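You operate a simulated robot arm through the tools that you are given. There is no shell and no other tool.

You are at the controls of a simulated two-armed robot. One attempt, no reset.

JOB
Take the check cloth from the trestle top and lay it out flat on the plank top.

The check looks at the end state, three seconds after you hand in, the way a careful person would. Anything else that was tipped, shoved, dropped, spilled or broken makes it a failure. Flat cloth is picked up by pressing the open fingertips on it (5 to 10 N) and closing them slowly along it; thin cloth reads only 2 to 8 mm in the jaws.

ROBOT AND FRAMES
Two 7-joint arms with two-finger parallel grippers on one trunk, on a base that moves. Base frame: it is fixed to the floor where the robot stands at the start and does not move with it; the origin is under the middle of the robot, x ahead of it, y to its left, z up. Readings come in m, degrees, newtons and seconds.
The left shoulder is at the start at [0.06, 0.189, 1.103], the right one opposite. With the tool pointing down near the work surface each hand reaches from about 0.1 to 0.64 m from the robot's upright axis, wherever it stands, measured 20 degrees to its own side. Places, roughly: check cloth [-2.4, -0.5, 0.8]; plank top [-0.9, -1, 0.8]. Payload 3.43 kg a hand.
The tool frame of a hand sits at the grasp point between the pads (the TCP): z along the fingers, y along the line on which they close. The tips reach 0.03 m beyond it. The gripper opens to 0.094 m. The fingers are 0.028 m wide and 0.01 m thick; the gripper's body (0.05 by 0.096 m) begins 0.055 m behind the TCP.
Orientation is that of the tool frame in the base frame, as a unit quaternion [w, x, y, z]. With the fingers straight down and closing along the base's y, the tool's x points along the base's -x, its y along +y and its z along -z.

CONTROLS
- The arms move only by the tool apply_moves. It takes "left_targets", "right_targets" or both (then of equal length, played together; a hand with none holds still); each is a list that holds one entry, the list of rows, each a list of 7 numbers: the turn, a rotation vector about the base's x, y, z in degrees, then the shift along the base's x, y, z in m, then the gripper command, from -1 (shut) to 1 (fully open), values between in proportion. In form: [[[wx, wy, wz, dx, dy, dz, gripper], ...]]. A call has 1 to 20 rows; each row shifts and turns the commanded pose from where the row before left it. A row lasts 0.2 s, in which the tool goes at most 0.05 m and 8.6 degrees; a call with a longer step from one row to the next is refused whole, and so is a gripper value outside its range. Where a pose cannot be reached the arm comes as near as it can. A force on the tool above 40 N (or 10 N above the force at the start of the call, whichever is more), or a blocked arm, ends the call early, and 0.2 s more pass. The fingers move at their own pace (about 0.153 m/s each) and stop on an object; they squeeze with about 32 N. The grip force told is the motor's: it shows also when the fingers shut on nothing. Time passes only in rows, and 0.2 s behind the last, so rows that do not move let the fingers close. The reply holds the time, the measured pose of the TCP, the force on the tool along the base axes, the opening and the grip force, in the units named above and with some noise, with the torque about the TCP (base axes, N m) and any sound that the robot's microphone picked up.
- Cameras (640 x 400 px; columns grow to the right, rows downward): "scene" is now at [0.0237, -0.0164, 1.6592]; the picture's right is [-0.03, -1.00, 0.00], its down [-0.70, 0.02, -0.71] and it looks along [0.71, -0.02, -0.70] (base axes); focal length 261 px, centre (320, 200). "left" rides on the left gripper at [0.076, -0.014, -0.102] in its tool frame; the picture's right is [0.18, 0.98, 0.00], its down [-0.75, 0.14, -0.64] and it looks along [-0.63, 0.12, 0.77] (tool axes); focal length 243 px, centre (320, 200). "right" rides on the right gripper at [0.076, 0.014, -0.103] in its tool frame; the picture's right is [-0.18, 0.98, 0.00], its down [-0.75, -0.14, -0.64] and it looks along [-0.63, -0.12, 0.77] (tool axes); focal length 243 px, centre (320, 200). There is no depth. A picture from a camera that has moved, and an enlarged one, comes with that camera's place and axes in the base frame and with its lens. The place of the scene camera against the robot may be out by one fixed shift of up to 0.018 m in any direction.
- snapshot(camera): a new picture of that camera. It takes no simulated time.
- move_column(by): slides the trunk up (or, below 0, down) by that many m; the arms and the scene camera ride with it, the base frame stays. It gives what a move gives, with no picture.
- base_move(legs): drives the robot by 1 to 6 legs, each [ahead, left, turn to the left] in m, m and degrees, along the robot's own axes; the way and the turn of a leg run together, so that a leg with both is an arc; at most 1.5 m and 180 degrees a leg. The arms and the cameras ride along, it lands a little off, and it stops where it bumps. It gives what a move gives.
- aim_head(pan, tilt): turns the head with the scene camera to pan (to the left, within 86 degrees either way) and tilt (down, from -29 to 69), counted from straight ahead of the robot. It gives what a move gives.
- inspect(camera, box): a new picture of the part [left, top, right, bottom] of that camera's present view, enlarged. It takes no simulated time.
- finish_job(): hands the job in; it is judged then, once.

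Places have to be worked out from the pictures, the camera data and where the tool is seen. Open the grippers and draw the arms clear of the work before you hand the job in, unless the task says otherwise.

The tools are called after "Call:" by a JSON object that holds its "op" and its "data". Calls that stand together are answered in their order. apply_moves: Moves the arms, as the interface text tells. Its arguments: {"type":"object","properties":{"left_targets":{"type":"array","items":{"type":"array","items":{"type":"array","items":{"type":"number"}}}},"right_targets":{"type":"array","items":{"type":"array","items":{"type":"array","items":{"type":"number"}}}}},"required":[]} The other tools are called the same way: move_column (by) moves the trunk up or down; base_move (legs) drives the base; aim_head (pan, tilt) turns the head that bears the scene camera; snapshot (camera) takes a picture; inspect (camera, box) takes an enlarged picture of a part of a camera's view; finish_job () hands the job in.

At the start:

```text
t: 0.0
left_eef_pos: [0.4615, 0.2304, 1.0177]
left_tool_rot: [0.0, 0.0, 1.0, -0.001]
left_contact_force: [0.5, 0.6, -0.1]
left_moment: [-0.03, 0.0, -0.02]
left_finger_gap: 0.0939
left_gripper_force: 0.1
right_eef_pos: [0.3346, -0.1031, 0.9463]
right_tool_rot: [0.0, 0.0, 1.0, 0.0]
right_contact_force: [0.1, -0.4, -0.9]
right_moment: [-0.02, 0.01, 0.01]
right_finger_gap: 0.0942
right_gripper_force: 0.0
trunk travel left (down, up): [-0.775, 0.215]
robot x, y, heading: [0.001, 0.006, 0.0]
head pan, tilt (commanded): [-1.8, 44.4]
```

scene: 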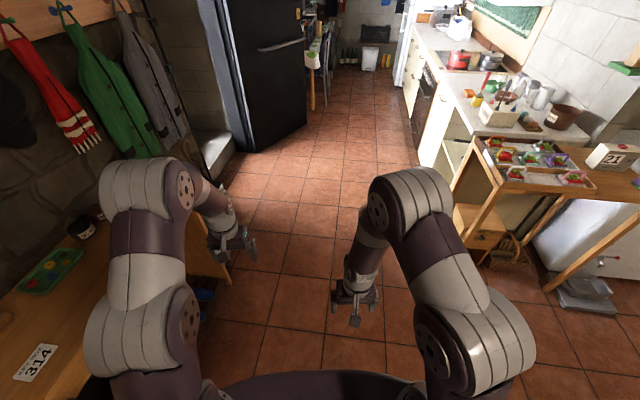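
right: 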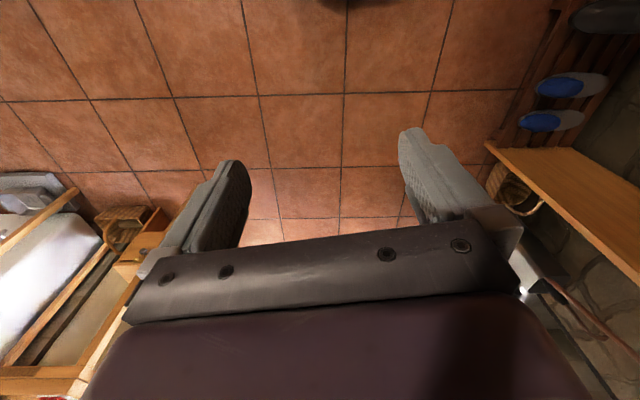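
left: 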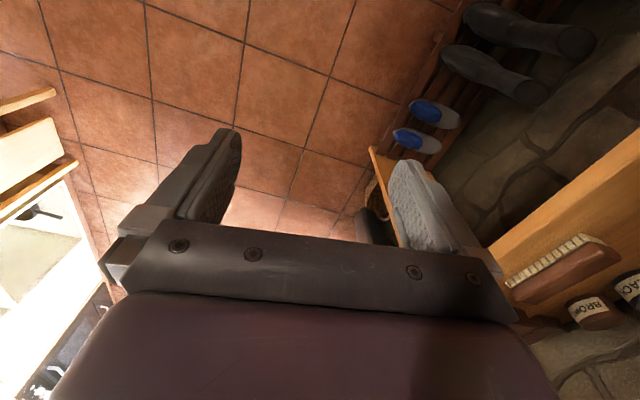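

The targets are behind the robot, so I first turn the head to the right to see what lies to the side and behind.

Call:
{"op": "aim_head", "data": {"pan": -86, "tilt": 30}}

Call:
{"op": "snapshot", "data": {"camera": "scene"}}

Call:
{"op": "aim_head", "data": {"pan": 86, "tilt": 30}}

Call:
{"op": "snapshot", "data": {"camera": "scene"}}

```text
t: 1.6
left_eef_pos: [0.4606, 0.2306, 1.0186]
left_tool_rot: [-0.001, 0.0, 1.0, 0.0]
left_contact_force: [-0.4, 0.2, 0.0]
left_moment: [-0.01, 0.01, 0.02]
left_finger_gap: 0.0941
left_gripper_force: 0.1
right_eef_pos: [0.3338, -0.1038, 0.9453]
right_tool_rot: [0.0, 0.0, 1.0, 0.0]
right_contact_force: [0.1, -0.5, 1.0]
right_moment: [0.02, 0.0, 0.02]
right_finger_gap: 0.094
right_gripper_force: 0.1
trunk travel left (down, up): [-0.775, 0.215]
robot x, y, heading: [0.0004, -0.0017, -0.1]
head pan, tilt (commanded): [-85.9, 30.0]
```

```text
taken
camera scene: at [-0.0516, -0.104, 1.6809], right [-1.0, -0.07, 0.0], down [-0.04, 0.5, -0.87], along [0.06, -0.86, -0.5], focal length 261 px, centre (320, 200)
```

scene: 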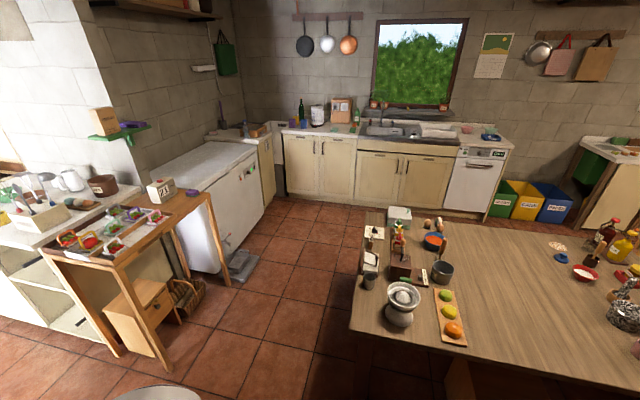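

```text
t: 4.2
left_eef_pos: [0.461, 0.2299, 1.0176]
left_tool_rot: [0.0, 0.0, 1.0, 0.0]
left_contact_force: [-0.1, -0.6, -0.6]
left_moment: [0.04, 0.0, -0.05]
left_finger_gap: 0.0941
left_gripper_force: 0.0
right_eef_pos: [0.334, -0.1036, 0.9465]
right_tool_rot: [0.0, 0.0, 1.0, 0.001]
right_contact_force: [-1.2, 0.1, -0.3]
right_moment: [-0.01, -0.04, 0.02]
right_finger_gap: 0.0941
right_gripper_force: 0.1
trunk travel left (down, up): [-0.775, 0.215]
robot x, y, heading: [-0.0015, -0.0046, -0.4]
head pan, tilt (commanded): [85.9, 30.0]
```

```text
taken
camera scene: at [-0.0516, 0.0765, 1.6809], right [1.0, -0.07, 0.0], down [-0.04, -0.5, -0.87], along [0.06, 0.86, -0.5], focal length 261 px, centre (320, 200)
```

scene: 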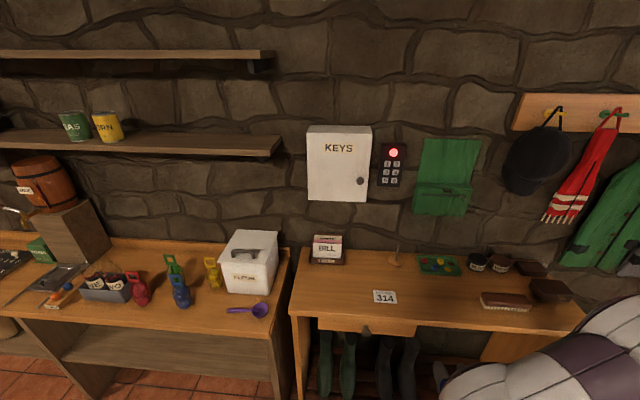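

The plank top is the big table to the robot's right (near edge around y=-0.7) and work benches stand on the left; the aisle is about 1.4 m wide. I turn the robot around in place so as to look toward the cloth.

Call:
{"op": "base_move", "data": {"legs": [[0, 0, 90], [0, 0, 90]]}}

Call:
{"op": "aim_head", "data": {"pan": 0, "tilt": 30}}

Call:
{"op": "snapshot", "data": {"camera": "scene"}}

Call:
{"op": "aim_head", "data": {"pan": 50, "tilt": 35}}

Call:
{"op": "snapshot", "data": {"camera": "scene"}}

```text
t: 12.2
left_eef_pos: [-0.4623, -0.2306, 1.0181]
left_tool_rot: [-0.001, 1.0, 0.001, 0.0]
left_contact_force: [-0.1, -0.8, 0.4]
left_moment: [0.0, -0.02, 0.01]
left_finger_gap: 0.094
left_gripper_force: 0.1
right_eef_pos: [-0.3333, 0.1027, 0.9464]
right_tool_rot: [0.001, 1.0, 0.001, 0.0]
right_contact_force: [-0.1, -0.8, -0.2]
right_moment: [-0.01, 0.01, 0.01]
right_finger_gap: 0.0938
right_gripper_force: 0.0
trunk travel left (down, up): [-0.775, 0.215]
robot x, y, heading: [-0.0011, -0.0018, -179.9]
head pan, tilt (commanded): [85.9, 30.0]
```

```text
t: 13.8
left_eef_pos: [-0.4615, -0.2318, 1.0181]
left_tool_rot: [0.0, 1.0, 0.001, -0.001]
left_contact_force: [0.2, 0.6, 0.8]
left_moment: [0.03, 0.02, 0.01]
left_finger_gap: 0.0938
left_gripper_force: 0.0
right_eef_pos: [-0.3341, 0.1033, 0.946]
right_tool_rot: [0.0, 1.0, 0.0, 0.0]
right_contact_force: [-0.2, -0.2, -0.2]
right_moment: [0.0, 0.0, -0.04]
right_finger_gap: 0.0941
right_gripper_force: 0.1
trunk travel left (down, up): [-0.775, 0.215]
robot x, y, heading: [-0.0, 0.0001, -179.7]
head pan, tilt (commanded): [0.0, 30.0]
```

```text
taken
camera scene: at [-0.0288, -0.0139, 1.6809], right [0.0, 1.0, 0.0], down [0.5, 0.0, -0.87], along [-0.87, 0.0, -0.5], focal length 261 px, centre (320, 200)
```

scene: 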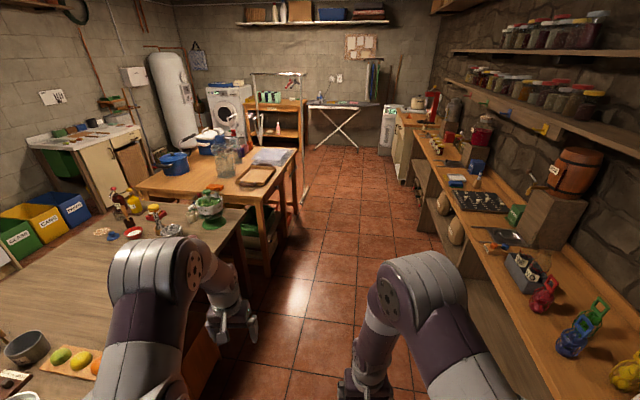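

```text
t: 15.0
left_eef_pos: [-0.4614, -0.2305, 1.0176]
left_tool_rot: [0.001, 1.0, 0.0, 0.0]
left_contact_force: [0.3, 0.0, 0.7]
left_moment: [0.01, 0.01, 0.02]
left_finger_gap: 0.0941
left_gripper_force: 0.0
right_eef_pos: [-0.3332, 0.1026, 0.945]
right_tool_rot: [0.0, 1.0, 0.001, 0.0]
right_contact_force: [0.6, 0.1, -0.1]
right_moment: [0.03, 0.0, 0.01]
right_finger_gap: 0.0943
right_gripper_force: 0.1
trunk travel left (down, up): [-0.775, 0.215]
robot x, y, heading: [-0.0021, 0.0018, -179.8]
head pan, tilt (commanded): [50.0, 35.0]
```

```text
taken
camera scene: at [0.005, -0.0812, 1.6731], right [-0.77, 0.64, 0.0], down [0.37, 0.44, -0.82], along [-0.53, -0.63, -0.57], focal length 261 px, centre (320, 200)
```

scene: 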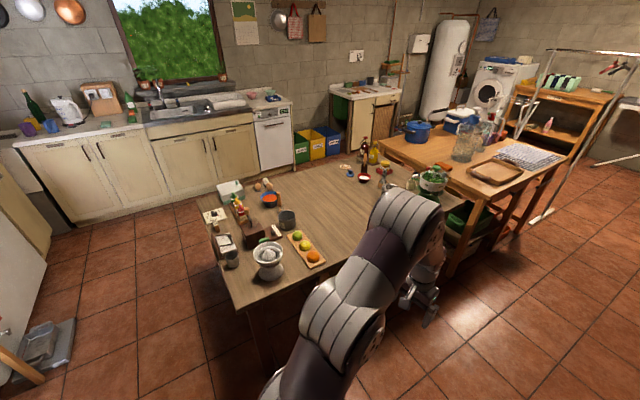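

The check cloth is visible at the far right corner of the trestle table next to a wooden tray. I take a closer look at it and at the plank table's free area before driving.

Call:
{"op": "inspect", "data": {"camera": "scene", "box": [360, 80, 600, 230]}}

Call:
{"op": "inspect", "data": {"camera": "scene", "box": [190, 140, 460, 310]}}

```text
2.67 times, centred on (480, 155) of scene
camera zoom: at [0.005, -0.0812, 1.6731], right [-0.77, 0.64, 0.0], down [0.37, 0.44, -0.82], along [-0.53, -0.63, -0.57], focal length 696 px, centre (-107, 320)
```

zoom: 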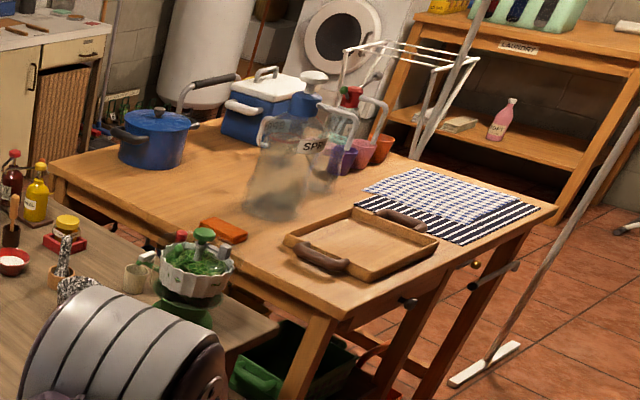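

```text
2.35 times, centred on (325, 225) of scene
camera zoom: at [0.005, -0.0812, 1.6731], right [-0.77, 0.64, 0.0], down [0.37, 0.44, -0.82], along [-0.53, -0.63, -0.57], focal length 614 px, centre (308, 141)
```

zoom: 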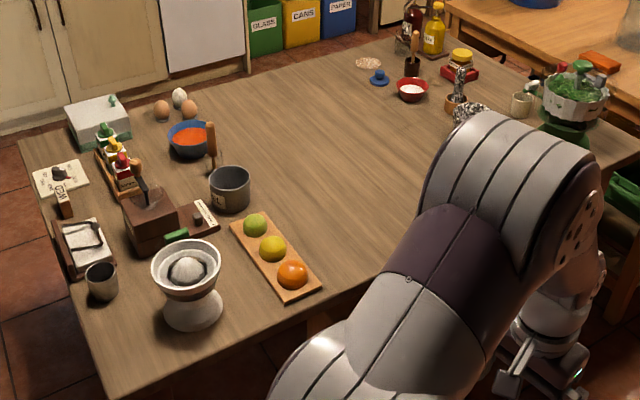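

The check (gridded) cloth lies partly on top of a striped one, with the tray right beside it. I raise the trunk for clearance and drive down the aisle.

Call:
{"op": "move_column", "data": {"by": 0.15}}

Call:
{"op": "base_move", "data": {"legs": [[0.3, -0.18, 0], [1.2, 0, 0]]}}

Call:
{"op": "aim_head", "data": {"pan": 30, "tilt": 35}}

Call:
{"op": "snapshot", "data": {"camera": "scene"}}

```text
t: 16.8
left_eef_pos: [-0.4617, -0.2321, 1.1681]
left_tool_rot: [0.0, 1.0, 0.002, 0.0]
left_contact_force: [-1.2, 0.3, 0.4]
left_moment: [0.0, 0.0, -0.04]
left_finger_gap: 0.094
left_gripper_force: 0.0
right_eef_pos: [-0.3336, 0.1033, 1.0968]
right_tool_rot: [0.0, 1.0, 0.001, 0.0]
right_contact_force: [0.1, -0.6, -0.2]
right_moment: [-0.02, 0.01, 0.01]
right_finger_gap: 0.0939
right_gripper_force: 0.1
trunk travel left (down, up): [-0.925, 0.065]
robot x, y, heading: [0.0005, -0.0004, -179.7]
head pan, tilt (commanded): [50.0, 35.0]
```

```text
t: 24.7
left_eef_pos: [-1.9565, -0.0436, 1.1672]
left_tool_rot: [0.0, 1.0, -0.004, -0.001]
left_contact_force: [-0.6, 0.6, 0.3]
left_moment: [-0.02, 0.04, 0.01]
left_finger_gap: 0.094
left_gripper_force: 0.1
right_eef_pos: [-1.8252, 0.2894, 1.0969]
right_tool_rot: [0.0, 1.0, -0.004, 0.0]
right_contact_force: [0.7, -0.7, -0.1]
right_moment: [-0.01, 0.02, 0.02]
right_finger_gap: 0.094
right_gripper_force: 0.1
trunk travel left (down, up): [-0.925, 0.065]
robot x, y, heading: [-1.4925, 0.1833, 179.5]
head pan, tilt (commanded): [50.0, 35.0]
```

```text
t: 25.5
left_eef_pos: [-1.9568, -0.045, 1.1678]
left_tool_rot: [0.0, 1.0, -0.004, 0.0]
left_contact_force: [0.4, -0.2, 0.3]
left_moment: [0.0, 0.0, -0.01]
left_finger_gap: 0.094
left_gripper_force: 0.0
right_eef_pos: [-1.8253, 0.2904, 1.0959]
right_tool_rot: [0.0, 1.0, -0.004, 0.0]
right_contact_force: [0.3, 0.3, 0.9]
right_moment: [0.01, 0.03, 0.01]
right_finger_gap: 0.0941
right_gripper_force: 0.0
trunk travel left (down, up): [-0.925, 0.065]
robot x, y, heading: [-1.4938, 0.1832, 179.7]
head pan, tilt (commanded): [30.0, 35.0]
```

```text
taken
camera scene: at [-1.5079, 0.1255, 1.8231], right [-0.49, 0.87, 0.0], down [0.5, 0.28, -0.82], along [-0.71, -0.41, -0.57], focal length 261 px, centre (320, 200)
```

scene: 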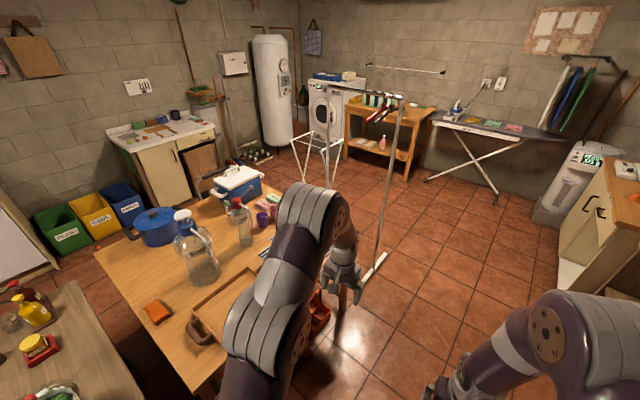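

The aisle is clear; a drying rack stands at about x=-3.1. I turn left here to face the trestle table, then look at the cloth from there.

Call:
{"op": "base_move", "data": {"legs": [[0.2, 0.0, 0], [0, 0, 90], [0, -0.55, 0]]}}

Call:
{"op": "aim_head", "data": {"pan": -10, "tilt": 50}}

Call:
{"op": "snapshot", "data": {"camera": "scene"}}

```text
t: 33.7
left_eef_pos: [-2.0083, -0.2791, 1.1683]
left_tool_rot: [0.0, 0.707, 0.707, 0.0]
left_contact_force: [0.0, -1.0, 0.1]
left_moment: [-0.03, 0.03, -0.02]
left_finger_gap: 0.0939
left_gripper_force: 0.0
right_eef_pos: [-2.3434, -0.1515, 1.0966]
right_tool_rot: [0.0, 0.706, 0.708, 0.001]
right_contact_force: [0.5, 0.1, -0.2]
right_moment: [-0.01, 0.02, -0.04]
right_finger_gap: 0.094
right_gripper_force: 0.0
trunk travel left (down, up): [-0.925, 0.065]
robot x, y, heading: [-2.2369, 0.1808, -90.0]
head pan, tilt (commanded): [30.0, 35.0]
```

```text
t: 34.8
left_eef_pos: [-2.0094, -0.2791, 1.1681]
left_tool_rot: [0.0, 0.706, 0.708, 0.0]
left_contact_force: [-0.1, 0.8, 0.0]
left_moment: [-0.03, -0.01, 0.0]
left_finger_gap: 0.0943
left_gripper_force: 0.0
right_eef_pos: [-2.3429, -0.1509, 1.096]
right_tool_rot: [0.0, 0.706, 0.708, 0.0]
right_contact_force: [-0.3, 0.6, -0.1]
right_moment: [-0.01, 0.02, 0.01]
right_finger_gap: 0.094
right_gripper_force: 0.0
trunk travel left (down, up): [-0.925, 0.065]
robot x, y, heading: [-2.2427, 0.1842, -89.9]
head pan, tilt (commanded): [-10.0, 50.0]
```

```text
taken
camera scene: at [-2.2512, 0.1526, 1.8014], right [-0.99, 0.17, 0.0], down [0.13, 0.75, -0.64], along [-0.11, -0.63, -0.77], focal length 261 px, centre (320, 200)
```

scene: 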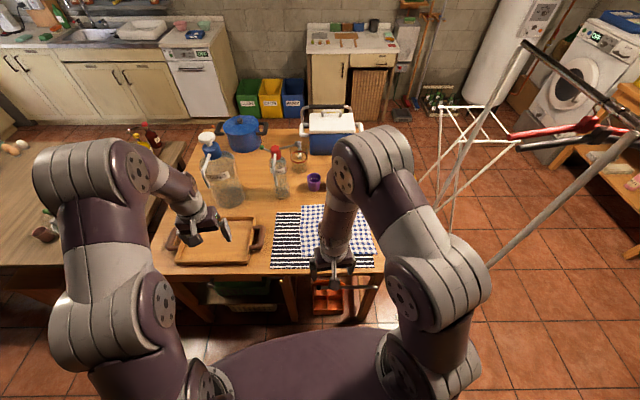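

Now I see the cloths near the table's front right corner. I enlarge that area to measure the check cloth.

Call:
{"op": "inspect", "data": {"camera": "scene", "box": [240, 170, 400, 290]}}

Call:
{"op": "snapshot", "data": {"camera": "right"}}

```text
3.33 times, centred on (320, 230) of scene
camera zoom: at [-2.2512, 0.1526, 1.8014], right [-0.99, 0.17, 0.0], down [0.13, 0.75, -0.64], along [-0.11, -0.63, -0.77], focal length 870 px, centre (320, 100)
```

zoom: 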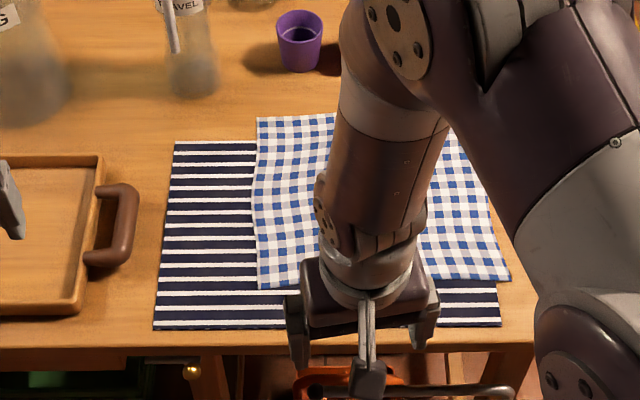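

```text
taken
camera right: at [-2.329, -0.0755, 1.1993], right [0.98, -0.18, 0.0], down [-0.14, -0.75, 0.64], along [-0.12, -0.63, -0.77], focal length 243 px, centre (320, 200)
```

right: 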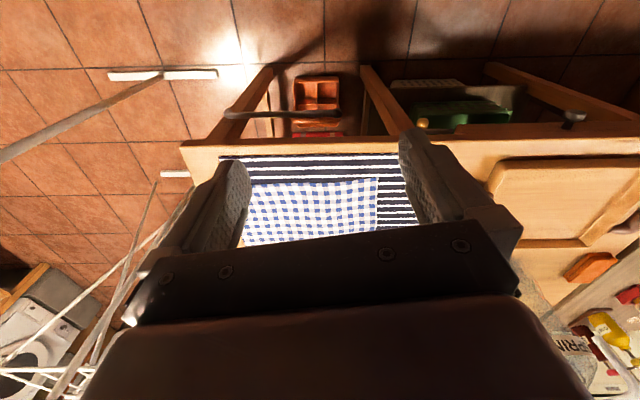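

The check cloth spans roughly x -2.27…-2.58, y -0.33…-0.65, its far edge overhanging the striped cloth by about 4 cm. I move the arms' view aside by checking the robot's own footprint relative to the table: tilt the head fully down.

Call:
{"op": "aim_head", "data": {"pan": 0, "tilt": 69}}

Call:
{"op": "snapshot", "data": {"camera": "scene"}}

Call:
{"op": "snapshot", "data": {"camera": "left"}}

```text
t: 35.6
left_eef_pos: [-2.0089, -0.2788, 1.168]
left_tool_rot: [0.0, 0.706, 0.708, 0.001]
left_contact_force: [0.6, -0.4, -0.6]
left_moment: [0.02, 0.01, 0.01]
left_finger_gap: 0.0938
left_gripper_force: 0.1
right_eef_pos: [-2.3434, -0.1504, 1.0963]
right_tool_rot: [-0.001, 0.706, 0.708, 0.0]
right_contact_force: [0.2, 0.5, -0.8]
right_moment: [0.02, 0.0, 0.01]
right_finger_gap: 0.0939
right_gripper_force: 0.1
trunk travel left (down, up): [-0.925, 0.065]
robot x, y, heading: [-2.2385, 0.185, -90.0]
head pan, tilt (commanded): [0.0, 68.8]
```

```text
taken
camera scene: at [-2.2386, 0.1725, 1.7794], right [-1.0, 0.0, 0.0], down [0.0, 0.93, -0.36], along [0.0, -0.36, -0.93], focal length 261 px, centre (320, 200)
```

scene: 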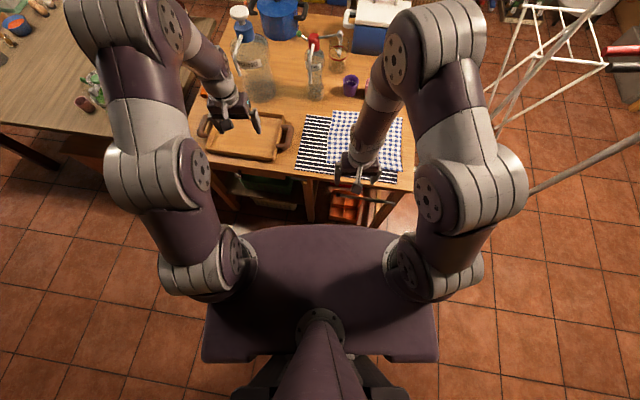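

```text
taken
camera left: at [-2.0225, -0.2034, 1.2707], right [0.98, 0.19, 0.0], down [0.14, -0.75, 0.64], along [0.12, -0.63, -0.77], focal length 243 px, centre (320, 200)
```

left: 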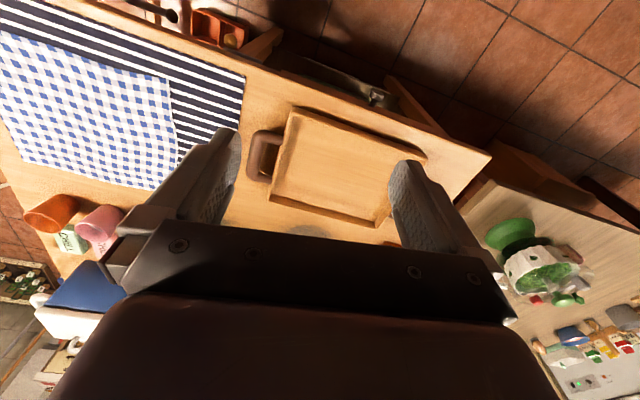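

The wrist view's top row looks straight down at the floor at y≈-0.09 and shows no base, so the base reaches less than ~0.27 m ahead of its axis. I pull the right hand back and outward to clear the view of the cloth and see how far the base goes.

Call:
{"op": "apply_moves", "data": {"right_targets": [[[0, 0, 0, -0.03, 0.03, 0, 1], [0, 0, 0, -0.03, 0.03, 0, 1], [0, 0, 0, -0.03, 0.03, 0, 1], [0, 0, 0, -0.03, 0.02, 0, 1], [0, 0, 0, -0.03, 0, 0, 1], [0, 0, 0, -0.03, 0, 0, 1]]]}}

Call:
{"op": "snapshot", "data": {"camera": "scene"}}

Call:
{"op": "snapshot", "data": {"camera": "right"}}

```text
t: 36.4
left_eef_pos: [-2.0086, -0.279, 1.1682]
left_tool_rot: [0.002, 0.707, 0.707, 0.001]
left_contact_force: [-0.5, -0.8, -0.1]
left_moment: [0.03, -0.03, 0.01]
left_finger_gap: 0.0938
left_gripper_force: 0.0
right_eef_pos: [-2.4252, -0.0811, 1.0977]
right_tool_rot: [0.01, 0.711, 0.703, -0.009]
right_contact_force: [-1.3, -5.7, 3.3]
right_moment: [0.99, -0.14, 0.07]
right_finger_gap: 0.094
right_gripper_force: 0.1
trunk travel left (down, up): [-0.925, 0.065]
robot x, y, heading: [-2.2399, 0.1845, -89.9]
head pan, tilt (commanded): [0.0, 68.8]
stopped in row 3 (right hand): the force on the tool passed its limit at 74 N (the readings are from after the stop); the commanded pose is now the measured one
```

```text
taken
camera scene: at [-2.2395, 0.1729, 1.7794], right [-1.0, 0.0, 0.0], down [0.0, 0.93, -0.36], along [0.0, -0.36, -0.93], focal length 261 px, centre (320, 200)
```

scene: 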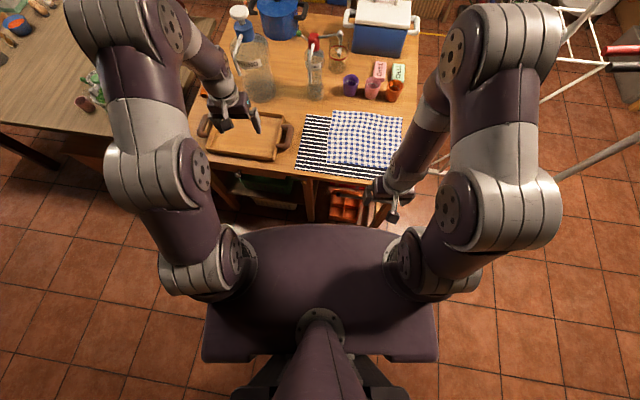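

```text
taken
camera right: at [-2.4091, -0.003, 1.1991], right [0.98, -0.2, 0.01], down [-0.15, -0.73, 0.66], along [-0.12, -0.65, -0.75], focal length 243 px, centre (320, 200)
```

right: 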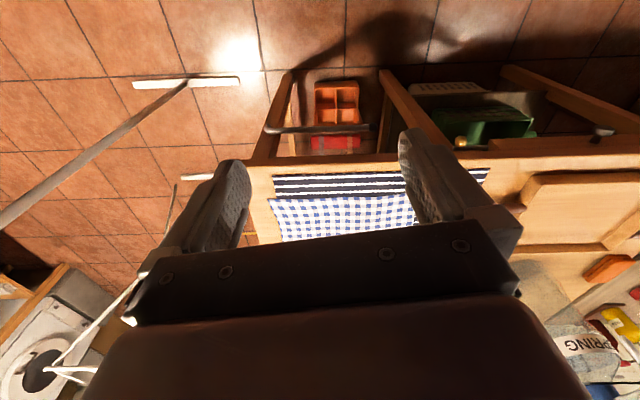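

The right hand (its camera side) bumped the robot's own shoulder when drawn back; I move it forward again and outward, free of contact.

Call:
{"op": "apply_moves", "data": {"right_targets": [[[0, 0, 0, 0, -0.03, 0, 1], [0, 0, 0, -0.03, -0.02, 0, 1], [0, 0, 0, -0.04, 0, 0, 1], [0, 0, 0, -0.04, 0, 0, 1], [0, 0, 0, 0, 0, 0, 1]]]}}

Call:
{"op": "inspect", "data": {"camera": "scene", "box": [280, 60, 440, 220]}}

Call:
{"op": "snapshot", "data": {"camera": "right"}}

```text
t: 37.6
left_eef_pos: [-2.0092, -0.2803, 1.1673]
left_tool_rot: [-0.001, 0.706, 0.708, 0.0]
left_contact_force: [-0.1, -0.5, 0.0]
left_moment: [0.0, 0.01, 0.04]
left_finger_gap: 0.0939
left_gripper_force: 0.0
right_eef_pos: [-2.5341, -0.1308, 1.0976]
right_tool_rot: [0.01, 0.711, 0.703, -0.009]
right_contact_force: [-1.0, 0.0, -0.4]
right_moment: [0.02, 0.01, -0.04]
right_finger_gap: 0.0941
right_gripper_force: 0.0
trunk travel left (down, up): [-0.925, 0.065]
robot x, y, heading: [-2.2391, 0.181, -90.1]
head pan, tilt (commanded): [0.0, 68.8]
```

```text
2.50 times, centred on (360, 140) of scene
camera zoom: at [-2.238, 0.1721, 1.7794], right [-1.0, 0.0, 0.0], down [0.0, 0.93, -0.36], along [0.0, -0.36, -0.93], focal length 652 px, centre (220, 350)
```

zoom: 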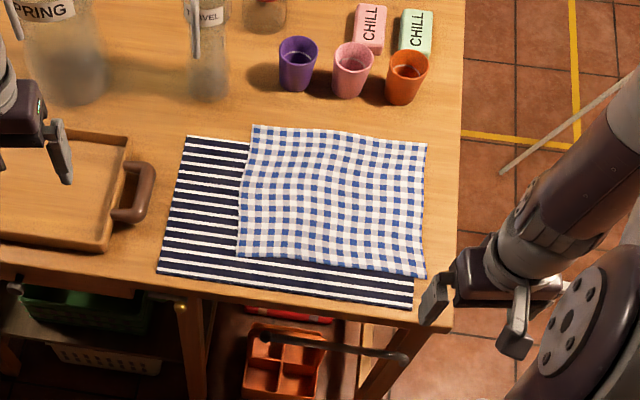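

```text
taken
camera right: at [-2.5187, -0.0525, 1.1992], right [0.98, -0.2, 0.01], down [-0.15, -0.74, 0.66], along [-0.13, -0.65, -0.75], focal length 243 px, centre (320, 200)
```

right: 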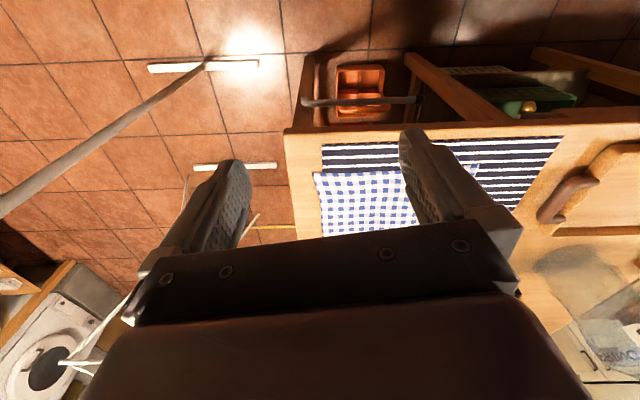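

Contact is gone, and I now have a clear view: cloth corners about A(-2.30,-0.656), B(-2.62,-0.615), C(-2.586,-0.337), D(-2.269,-0.383), with 4.5–5.5 cm of its far edge lying on bare table. I turn 7° to align with it and drive forward to stand at about (-2.38,-0.03), keeping the base clear of the table legs.

Call:
{"op": "base_move", "data": {"legs": [[0, 0, -7.3], [0.0, -0.113, 0], [0.21, 0, 0]]}}

Call:
{"op": "snapshot", "data": {"camera": "scene"}}

Call:
{"op": "snapshot", "data": {"camera": "left"}}

Call:
{"op": "snapshot", "data": {"camera": "right"}}

```text
t: 40.6
left_eef_pos: [-2.2065, -0.4943, 1.169]
left_tool_rot: [0.001, 0.75, 0.661, -0.001]
left_contact_force: [0.0, -0.1, 0.8]
left_moment: [-0.01, 0.0, 0.02]
left_finger_gap: 0.094
left_gripper_force: 0.0
right_eef_pos: [-2.7087, -0.2814, 1.0982]
right_tool_rot: [0.01, 0.754, 0.656, -0.01]
right_contact_force: [0.0, -0.3, 0.3]
right_moment: [0.01, 0.0, 0.01]
right_finger_gap: 0.094
right_gripper_force: 0.1
trunk travel left (down, up): [-0.925, 0.065]
robot x, y, heading: [-2.3805, -0.0095, -97.3]
head pan, tilt (commanded): [0.0, 68.8]
```

```text
taken
camera scene: at [-2.3753, -0.0166, 1.7794], right [-0.99, 0.13, 0.0], down [0.12, 0.92, -0.36], along [-0.05, -0.36, -0.93], focal length 261 px, centre (320, 200)
```

scene: 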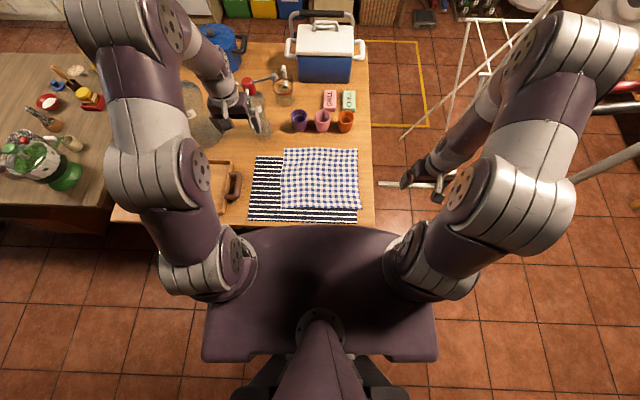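

```text
taken
camera left: at [-2.2105, -0.4179, 1.2716], right [1.0, 0.06, 0.0], down [0.05, -0.76, 0.64], along [0.04, -0.64, -0.77], focal length 243 px, centre (320, 200)
```

left: 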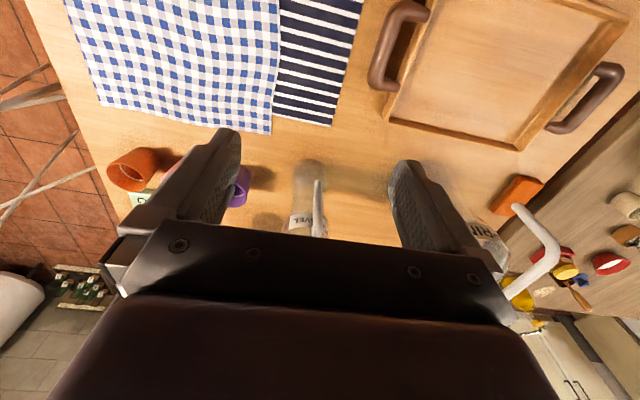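

```text
taken
camera right: at [-2.6836, -0.2053, 1.1997], right [0.95, -0.32, 0.01], down [-0.24, -0.71, 0.66], along [-0.21, -0.63, -0.75], focal length 243 px, centre (320, 200)
```

right: 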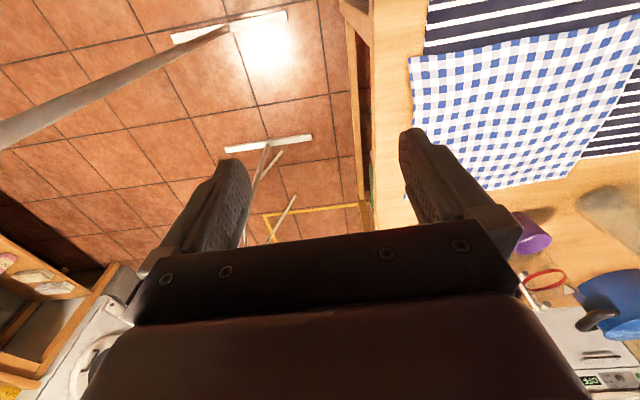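

The robot now stands at (-2.38,-0.01). To pin down the cloth's far-left corner and the table height, I enlarge both wrist views around it and triangulate.

Call:
{"op": "inspect", "data": {"camera": "left", "box": [60, 0, 380, 200]}}

Call:
{"op": "inspect", "data": {"camera": "right", "box": [380, 20, 640, 220]}}

Call:
{"op": "inspect", "data": {"camera": "scene", "box": [220, 70, 400, 240]}}

```text
2.00 times, centred on (220, 100) of left
camera zoom: at [-2.2105, -0.4179, 1.2716], right [1.0, 0.06, 0.0], down [0.05, -0.76, 0.64], along [0.04, -0.64, -0.77], focal length 485 px, centre (520, 400)
```

zoom: 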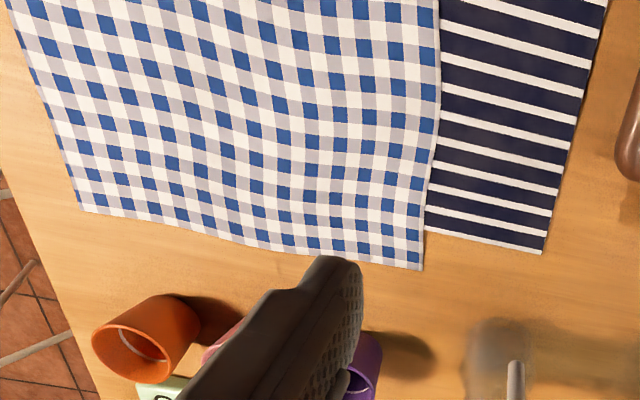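

```text
2.00 times, centred on (510, 120) of right
camera zoom: at [-2.6836, -0.2053, 1.1997], right [0.95, -0.32, 0.01], down [-0.24, -0.71, 0.66], along [-0.21, -0.63, -0.75], focal length 485 px, centre (-60, 360)
```

zoom: 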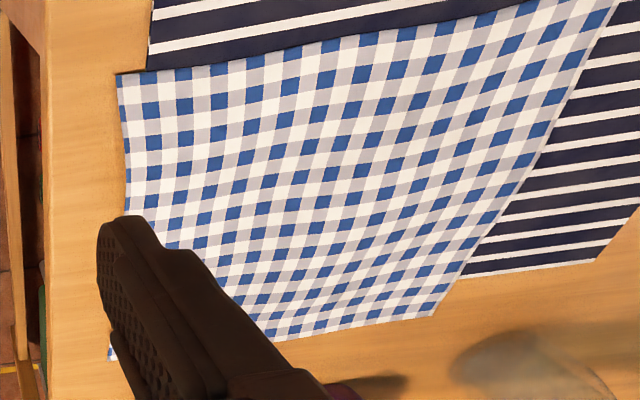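

```text
2.35 times, centred on (310, 155) of scene
camera zoom: at [-2.3753, -0.0166, 1.7794], right [-0.99, 0.13, 0.0], down [0.12, 0.92, -0.36], along [-0.05, -0.36, -0.93], focal length 614 px, centre (344, 306)
```

zoom: 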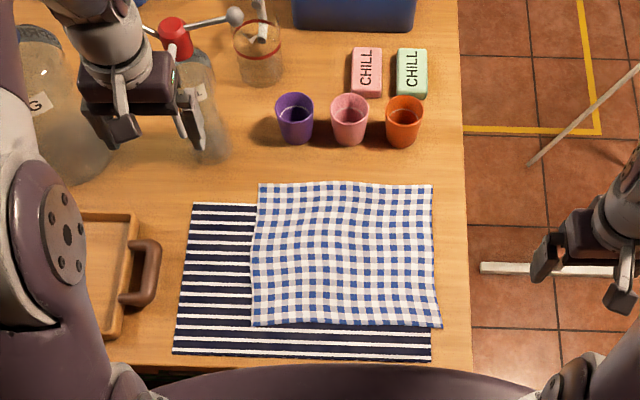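

Triangulation gives table height ≈0.80, corner A≈(-2.298,-0.643), B≈(-2.616,-0.600); my grip points on the bare-table strip are L(-2.340,-0.616) and R(-2.568,-0.583). I move both hands above them at the present height, staying clear of the bottle at (-2.21,-0.72) and the cups.

Call:
{"op": "apply_moves", "data": {"left_targets": [[[0, 0, 0, -0.0334, 0, 0, 1], [0, 0, 0, -0.0334, 0, 0, 1], [0, 0, 0, -0.0334, 0, 0, 1], [0, 0, 0, -0.0333, 0, 0, 1], [0, 0, 0, 0, -0.0304, 0, 1], [0, 0, 0, 0, -0.0304, 0, 1], [0, 0, 0, 0, -0.0304, 0, 1], [0, 0, 0, 0, -0.0304, 0, 1], [0, 0, 0, 0, 0, 0, 1]]], "right_targets": [[[0.2, 0, 0.1, 0.0176, -0.0377, 0, 1], [0.2, 0, 0.1, 0.0176, -0.0377, 0, 1], [0.2, 0, 0.1, 0.0176, -0.0377, 0, 1], [0.2, 0, 0.1, 0.0176, -0.0377, 0, 1], [0.2, 0, 0.1, 0.0176, -0.0377, 0, 1], [0.2, 0, 0.1, 0.0176, -0.0377, 0, 1], [0.2, 0, 0.1, 0.0176, -0.0377, 0, 1], [0.2, 0, 0, 0.0176, -0.0377, 0, 1], [0, 0, 0, 0, 0, 0, 1]]]}}

Call:
{"op": "snapshot", "data": {"camera": "scene"}}

Call:
{"op": "snapshot", "data": {"camera": "left"}}

Call:
{"op": "snapshot", "data": {"camera": "right"}}

```text
t: 42.6
left_eef_pos: [-2.338, -0.6056, 1.1627]
left_tool_rot: [0.0, 0.75, 0.661, 0.0]
left_contact_force: [-0.1, 0.4, 0.1]
left_moment: [-0.02, -0.02, 0.02]
left_finger_gap: 0.0941
left_gripper_force: 0.1
left hand out of reach, approached as far as the arm can: row 8
right_eef_pos: [-2.5692, -0.5834, 1.0987]
right_tool_rot: [-0.001, 0.75, 0.661, -0.001]
right_contact_force: [-0.1, 0.2, -0.1]
right_moment: [-0.01, 0.01, 0.0]
right_finger_gap: 0.0942
right_gripper_force: 0.0
trunk travel left (down, up): [-0.925, 0.065]
robot x, y, heading: [-2.3768, -0.0151, -97.2]
head pan, tilt (commanded): [0.0, 68.8]
```

```text
taken
camera scene: at [-2.3761, -0.0184, 1.7794], right [-0.99, 0.13, 0.0], down [0.12, 0.92, -0.36], along [-0.05, -0.36, -0.93], focal length 261 px, centre (320, 200)
```

scene: 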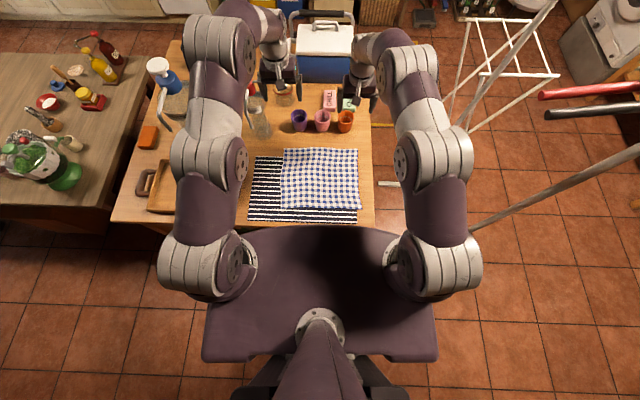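

```text
taken
camera left: at [-2.3414, -0.5274, 1.2652], right [1.0, 0.06, 0.0], down [0.05, -0.76, 0.64], along [0.04, -0.64, -0.77], focal length 243 px, centre (320, 200)
```

left: 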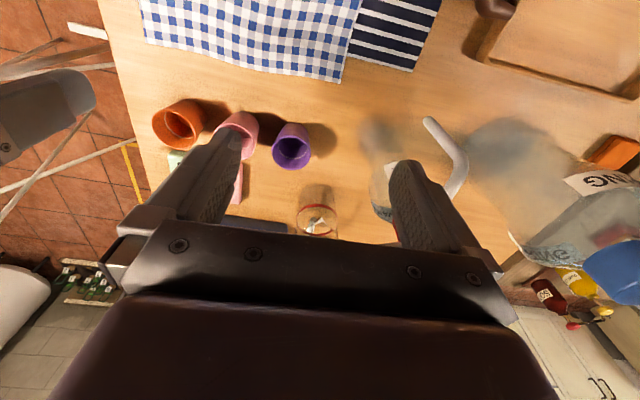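

```text
taken
camera right: at [-2.5444, -0.5101, 1.2016], right [0.95, -0.31, 0.0], down [-0.23, -0.73, 0.64], along [-0.2, -0.61, -0.77], focal length 243 px, centre (320, 200)
```

right: 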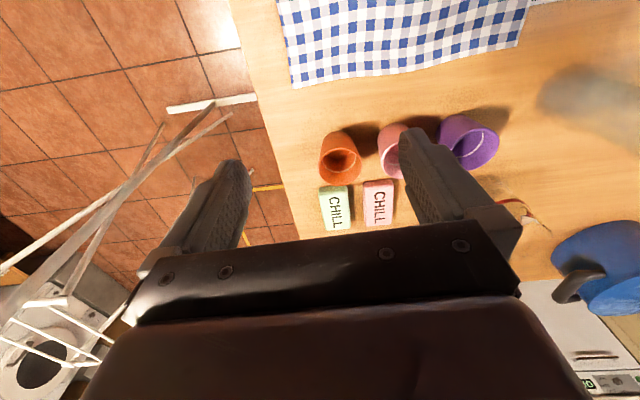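

Both corners re-measured from these views agree (A≈(-2.299,-0.643), B≈(-2.620,-0.599)). The left arm is nearly stretched at this height, so I lower the trunk partway and watch the left arm relative to the bottle and jug.

Call:
{"op": "move_column", "data": {"by": -0.1}}

Call:
{"op": "snapshot", "data": {"camera": "scene"}}

Call:
{"op": "snapshot", "data": {"camera": "left"}}

```text
t: 43.9
left_eef_pos: [-2.3381, -0.6065, 1.0614]
left_tool_rot: [0.0, 0.75, 0.662, 0.0]
left_contact_force: [-0.1, -0.3, 0.6]
left_moment: [-0.05, -0.03, 0.0]
left_finger_gap: 0.0939
left_gripper_force: 0.1
right_eef_pos: [-2.5689, -0.5839, 0.9993]
right_tool_rot: [-0.002, 0.75, 0.661, 0.0]
right_contact_force: [-0.7, 0.2, -0.2]
right_moment: [0.02, -0.02, 0.0]
right_finger_gap: 0.0939
right_gripper_force: 0.0
trunk travel left (down, up): [-0.825, 0.165]
robot x, y, heading: [-2.3771, -0.0112, -97.2]
head pan, tilt (commanded): [0.0, 68.8]
```

```text
taken
camera scene: at [-2.3759, -0.0198, 1.6794], right [-0.99, 0.13, 0.0], down [0.12, 0.92, -0.36], along [-0.05, -0.36, -0.93], focal length 261 px, centre (320, 200)
```

scene: 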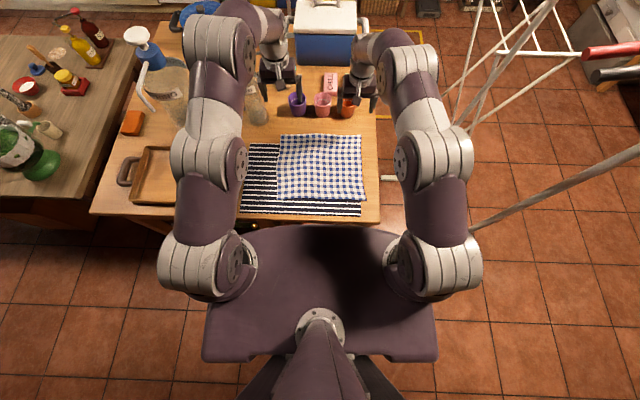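

```text
taken
camera left: at [-2.3414, -0.5283, 1.1649], right [1.0, 0.06, 0.0], down [0.05, -0.76, 0.64], along [0.04, -0.64, -0.77], focal length 243 px, centre (320, 200)
```

left: 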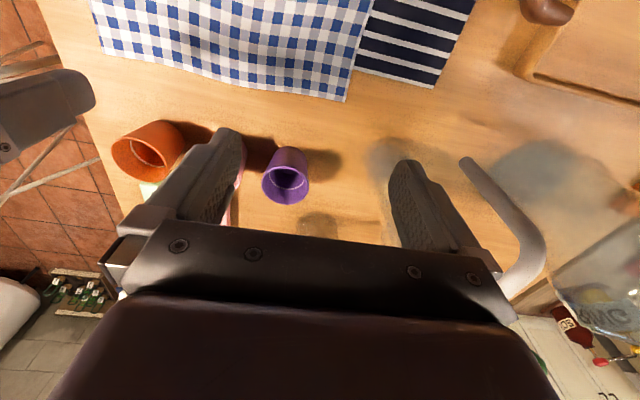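

The left wrist view shows a white bent spout right of the fingers; triangulating its tip gives about (-2.20,-0.636,0.98), ~0.14 m to the side of the left hand's line. I enlarge that region to check clearance before descending.

Call:
{"op": "inspect", "data": {"camera": "left", "box": [380, 100, 640, 320]}}

Call:
{"op": "inspect", "data": {"camera": "scene", "box": [90, 0, 400, 230]}}

```text
1.82 times, centred on (510, 210) of left
camera zoom: at [-2.3414, -0.5283, 1.1649], right [1.0, 0.06, 0.0], down [0.05, -0.76, 0.64], along [0.04, -0.64, -0.77], focal length 441 px, centre (-26, 182)
```

zoom: 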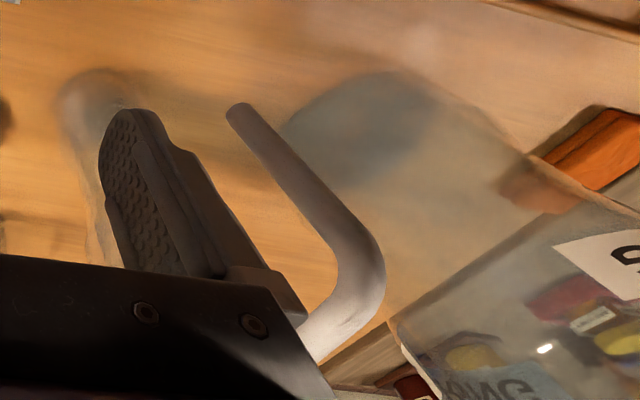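

```text
1.74 times, centred on (245, 115) of scene
camera zoom: at [-2.3759, -0.0198, 1.6794], right [-0.99, 0.13, 0.0], down [0.12, 0.92, -0.36], along [-0.05, -0.36, -0.93], focal length 454 px, centre (450, 348)
```

zoom: 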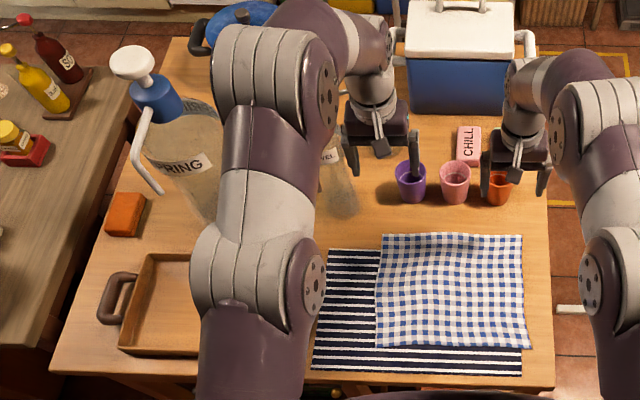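

The spout belongs to the TRAVEL pump bottle: it hangs at (-2.20,-0.636), z 0.98–1.08, about 0.09 m beside the left hand, so a vertical descent is clear. I lower the trunk 5 cm more and bring both hands to about 5 cm above the cloth with fingers at ~40 mm.

Call:
{"op": "move_column", "data": {"by": -0.05}}

Call:
{"op": "apply_moves", "data": {"left_targets": [[[0, 0, 0, 0, 0, -0.03, -0.15], [0, 0, 0, 0, 0, -0.03, -0.15], [0, 0, 0, 0, 0, -0.03, -0.15], [0, 0, 0, 0, 0, -0.03, -0.15], [0, 0, 0, 0, 0, 0, -0.15], [0, 0, 0, 0, 0, 0, -0.15]]], "right_targets": [[[0, 0, 0, 0, 0, -0.015, -0.15], [0, 0, 0, 0, 0, -0.015, -0.15], [0, 0, 0, 0, 0, -0.015, -0.15], [0, 0, 0, 0, 0, -0.015, -0.15], [0, 0, 0, 0, 0, 0, -0.15], [0, 0, 0, 0, 0, 0, -0.15]]]}}

Call:
{"op": "snapshot", "data": {"camera": "scene"}}

Call:
{"op": "snapshot", "data": {"camera": "left"}}

Call:
{"op": "snapshot", "data": {"camera": "right"}}

```text
t: 44.8
left_eef_pos: [-2.3373, -0.6054, 1.0113]
left_tool_rot: [0.0, 0.75, 0.661, 0.0]
left_contact_force: [0.5, -1.2, -0.3]
left_moment: [0.02, 0.02, 0.02]
left_finger_gap: 0.0939
left_gripper_force: 0.1
right_eef_pos: [-2.5696, -0.5836, 0.9481]
right_tool_rot: [-0.002, 0.751, 0.661, 0.0]
right_contact_force: [-0.3, 0.7, -0.4]
right_moment: [0.02, 0.0, -0.04]
right_finger_gap: 0.0941
right_gripper_force: 0.1
trunk travel left (down, up): [-0.775, 0.215]
robot x, y, heading: [-2.379, -0.0101, -97.0]
head pan, tilt (commanded): [0.0, 68.8]
```

```text
t: 46.2
left_eef_pos: [-2.3391, -0.6058, 0.8917]
left_tool_rot: [0.0, 0.75, 0.661, -0.001]
left_contact_force: [0.4, -0.7, 1.0]
left_moment: [0.0, -0.02, -0.03]
left_finger_gap: 0.0401
left_gripper_force: 0.1
right_eef_pos: [-2.5688, -0.5844, 0.8875]
right_tool_rot: [-0.002, 0.75, 0.661, 0.0]
right_contact_force: [-0.3, 0.6, 0.2]
right_moment: [-0.01, 0.02, 0.0]
right_finger_gap: 0.0398
right_gripper_force: 0.1
trunk travel left (down, up): [-0.775, 0.215]
robot x, y, heading: [-2.3775, -0.0076, -96.9]
head pan, tilt (commanded): [0.0, 68.8]
```

```text
taken
camera scene: at [-2.3759, -0.0205, 1.6294], right [-0.99, 0.13, 0.0], down [0.12, 0.92, -0.36], along [-0.05, -0.36, -0.93], focal length 261 px, centre (320, 200)
```

scene: 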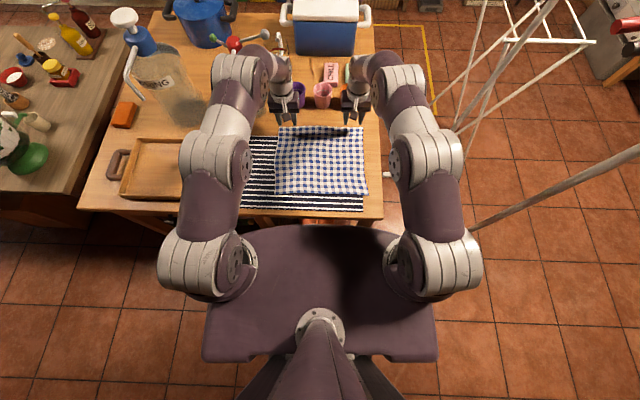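

```text
taken
camera left: at [-2.3415, -0.5285, 0.9943], right [1.0, 0.06, 0.0], down [0.05, -0.77, 0.64], along [0.04, -0.64, -0.77], focal length 243 px, centre (320, 200)
```

left: 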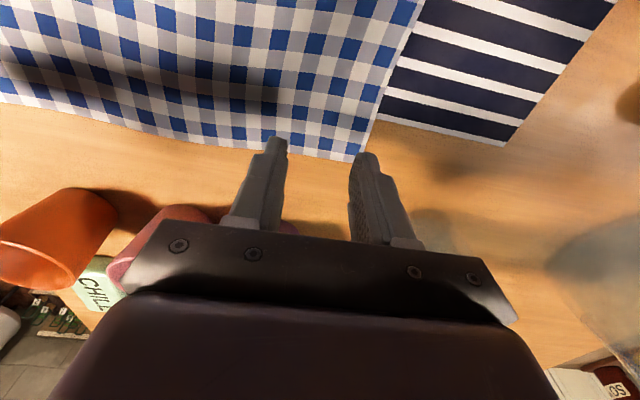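

```text
taken
camera right: at [-2.5443, -0.5116, 0.9905], right [0.95, -0.31, 0.0], down [-0.23, -0.73, 0.64], along [-0.2, -0.61, -0.77], focal length 243 px, centre (320, 200)
```

right: 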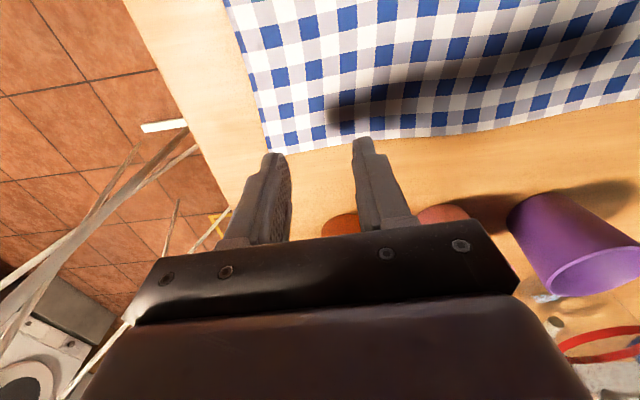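

Both hands are on target: left is 2.7 cm and right 1.8 cm inside the far edge; the left needs 8 mm more forward to clear the striped mat. I correct that and descend to about 1 cm above the cloth.

Call:
{"op": "apply_moves", "data": {"left_targets": [[[0, 0, 0, 0, -0.004, 0, -0.15], [0, 0, 0, 0, -0.004, 0, -0.15], [0, 0, 0, 0, 0, -0.012, -0.15], [0, 0, 0, 0, 0, -0.012, -0.15], [0, 0, 0, 0, 0, -0.012, -0.15], [0, 0, 0, 0, 0, -0.012, -0.15], [0, 0, 0, 0, 0, 0, -0.15]]], "right_targets": [[[0, 0, 0, 0, 0, 0, -0.15], [0, 0, 0, 0, 0, 0, -0.15], [0, 0, 0, 0, 0, -0.011, -0.15], [0, 0, 0, 0, 0, -0.011, -0.15], [0, 0, 0, 0, 0, -0.011, -0.15], [0, 0, 0, 0, 0, -0.011, -0.15], [0, 0, 0, 0, 0, 0, -0.15]]]}}

Call:
{"op": "snapshot", "data": {"camera": "left"}}

Call:
{"op": "snapshot", "data": {"camera": "right"}}

```text
t: 47.8
left_eef_pos: [-2.3378, -0.6133, 0.8441]
left_tool_rot: [0.0, 0.75, 0.661, 0.0]
left_contact_force: [-0.1, -0.3, 0.4]
left_moment: [0.02, 0.0, -0.02]
left_finger_gap: 0.0399
left_gripper_force: 0.1
right_eef_pos: [-2.5685, -0.5842, 0.843]
right_tool_rot: [-0.002, 0.75, 0.661, -0.001]
right_contact_force: [0.2, 0.5, -0.5]
right_moment: [-0.04, 0.0, 0.03]
right_finger_gap: 0.0398
right_gripper_force: 0.0
trunk travel left (down, up): [-0.775, 0.215]
robot x, y, heading: [-2.376, -0.0138, -97.1]
head pan, tilt (commanded): [0.0, 68.8]
```

```text
taken
camera left: at [-2.3414, -0.5362, 0.9466], right [1.0, 0.06, 0.0], down [0.05, -0.76, 0.64], along [0.04, -0.64, -0.77], focal length 243 px, centre (320, 200)
```

left: 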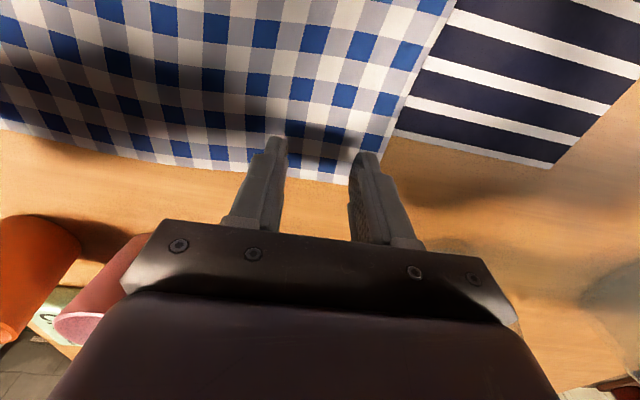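

```text
taken
camera right: at [-2.5448, -0.5106, 0.9471], right [0.95, -0.31, 0.0], down [-0.23, -0.73, 0.64], along [-0.2, -0.61, -0.77], focal length 243 px, centre (320, 200)
```

right: 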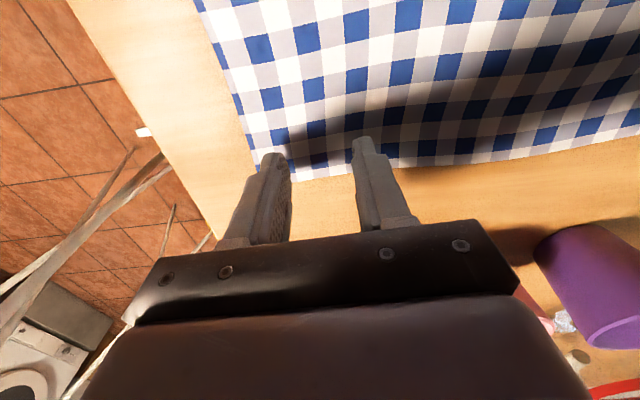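

Both fingertips hover about 1 cm above the strip, clear of the mat. I go down gently in 2 mm rows toward contact.

Call:
{"op": "apply_moves", "data": {"left_targets": [[[0, 0, 0, 0, 0, -0.002, -0.15], [0, 0, 0, 0, 0, -0.002, -0.15], [0, 0, 0, 0, 0, -0.002, -0.15], [0, 0, 0, 0, 0, 0, -0.15]]], "right_targets": [[[0, 0, 0, 0, 0, -0.002, -0.15], [0, 0, 0, 0, 0, -0.002, -0.15], [0, 0, 0, 0, 0, -0.002, -0.15], [0, 0, 0, 0, 0, 0, -0.15]]]}}

```text
t: 48.8
left_eef_pos: [-2.3397, -0.613, 0.837]
left_tool_rot: [0.0, 0.75, 0.661, 0.001]
left_contact_force: [0.5, -0.8, 0.5]
left_moment: [-0.02, 0.05, -0.03]
left_finger_gap: 0.0399
left_gripper_force: 0.0
right_eef_pos: [-2.5682, -0.584, 0.8383]
right_tool_rot: [-0.002, 0.75, 0.661, 0.0]
right_contact_force: [-0.2, -0.1, -0.5]
right_moment: [0.01, -0.02, 0.02]
right_finger_gap: 0.0401
right_gripper_force: 0.0
trunk travel left (down, up): [-0.775, 0.215]
robot x, y, heading: [-2.3766, -0.0106, -96.9]
head pan, tilt (commanded): [0.0, 68.8]
```

No contact yet; I continue downward by 1–2 mm steps.

Call:
{"op": "apply_moves", "data": {"left_targets": [[[0, 0, 0, 0, 0, -0.0015, -0.15], [0, 0, 0, 0, 0, -0.0015, -0.15], [0, 0, 0, 0, 0, 0, -0.15]]], "right_targets": [[[0, 0, 0, 0, 0, -0.0015, -0.15], [0, 0, 0, 0, 0, -0.0015, -0.15], [0, 0, 0, 0, 0, 0, -0.15]]]}}

```text
t: 49.6
left_eef_pos: [-2.338, -0.6137, 0.8346]
left_tool_rot: [0.0, 0.75, 0.661, 0.0]
left_contact_force: [-0.5, 0.1, 0.8]
left_moment: [0.04, -0.01, 0.01]
left_finger_gap: 0.0396
left_gripper_force: 0.0
right_eef_pos: [-2.5687, -0.584, 0.8346]
right_tool_rot: [-0.002, 0.75, 0.662, -0.001]
right_contact_force: [-1.1, -1.1, -0.2]
right_moment: [-0.01, 0.02, 0.0]
right_finger_gap: 0.0401
right_gripper_force: 0.0
trunk travel left (down, up): [-0.775, 0.215]
robot x, y, heading: [-2.3759, -0.0106, -97.1]
head pan, tilt (commanded): [0.0, 68.8]
```

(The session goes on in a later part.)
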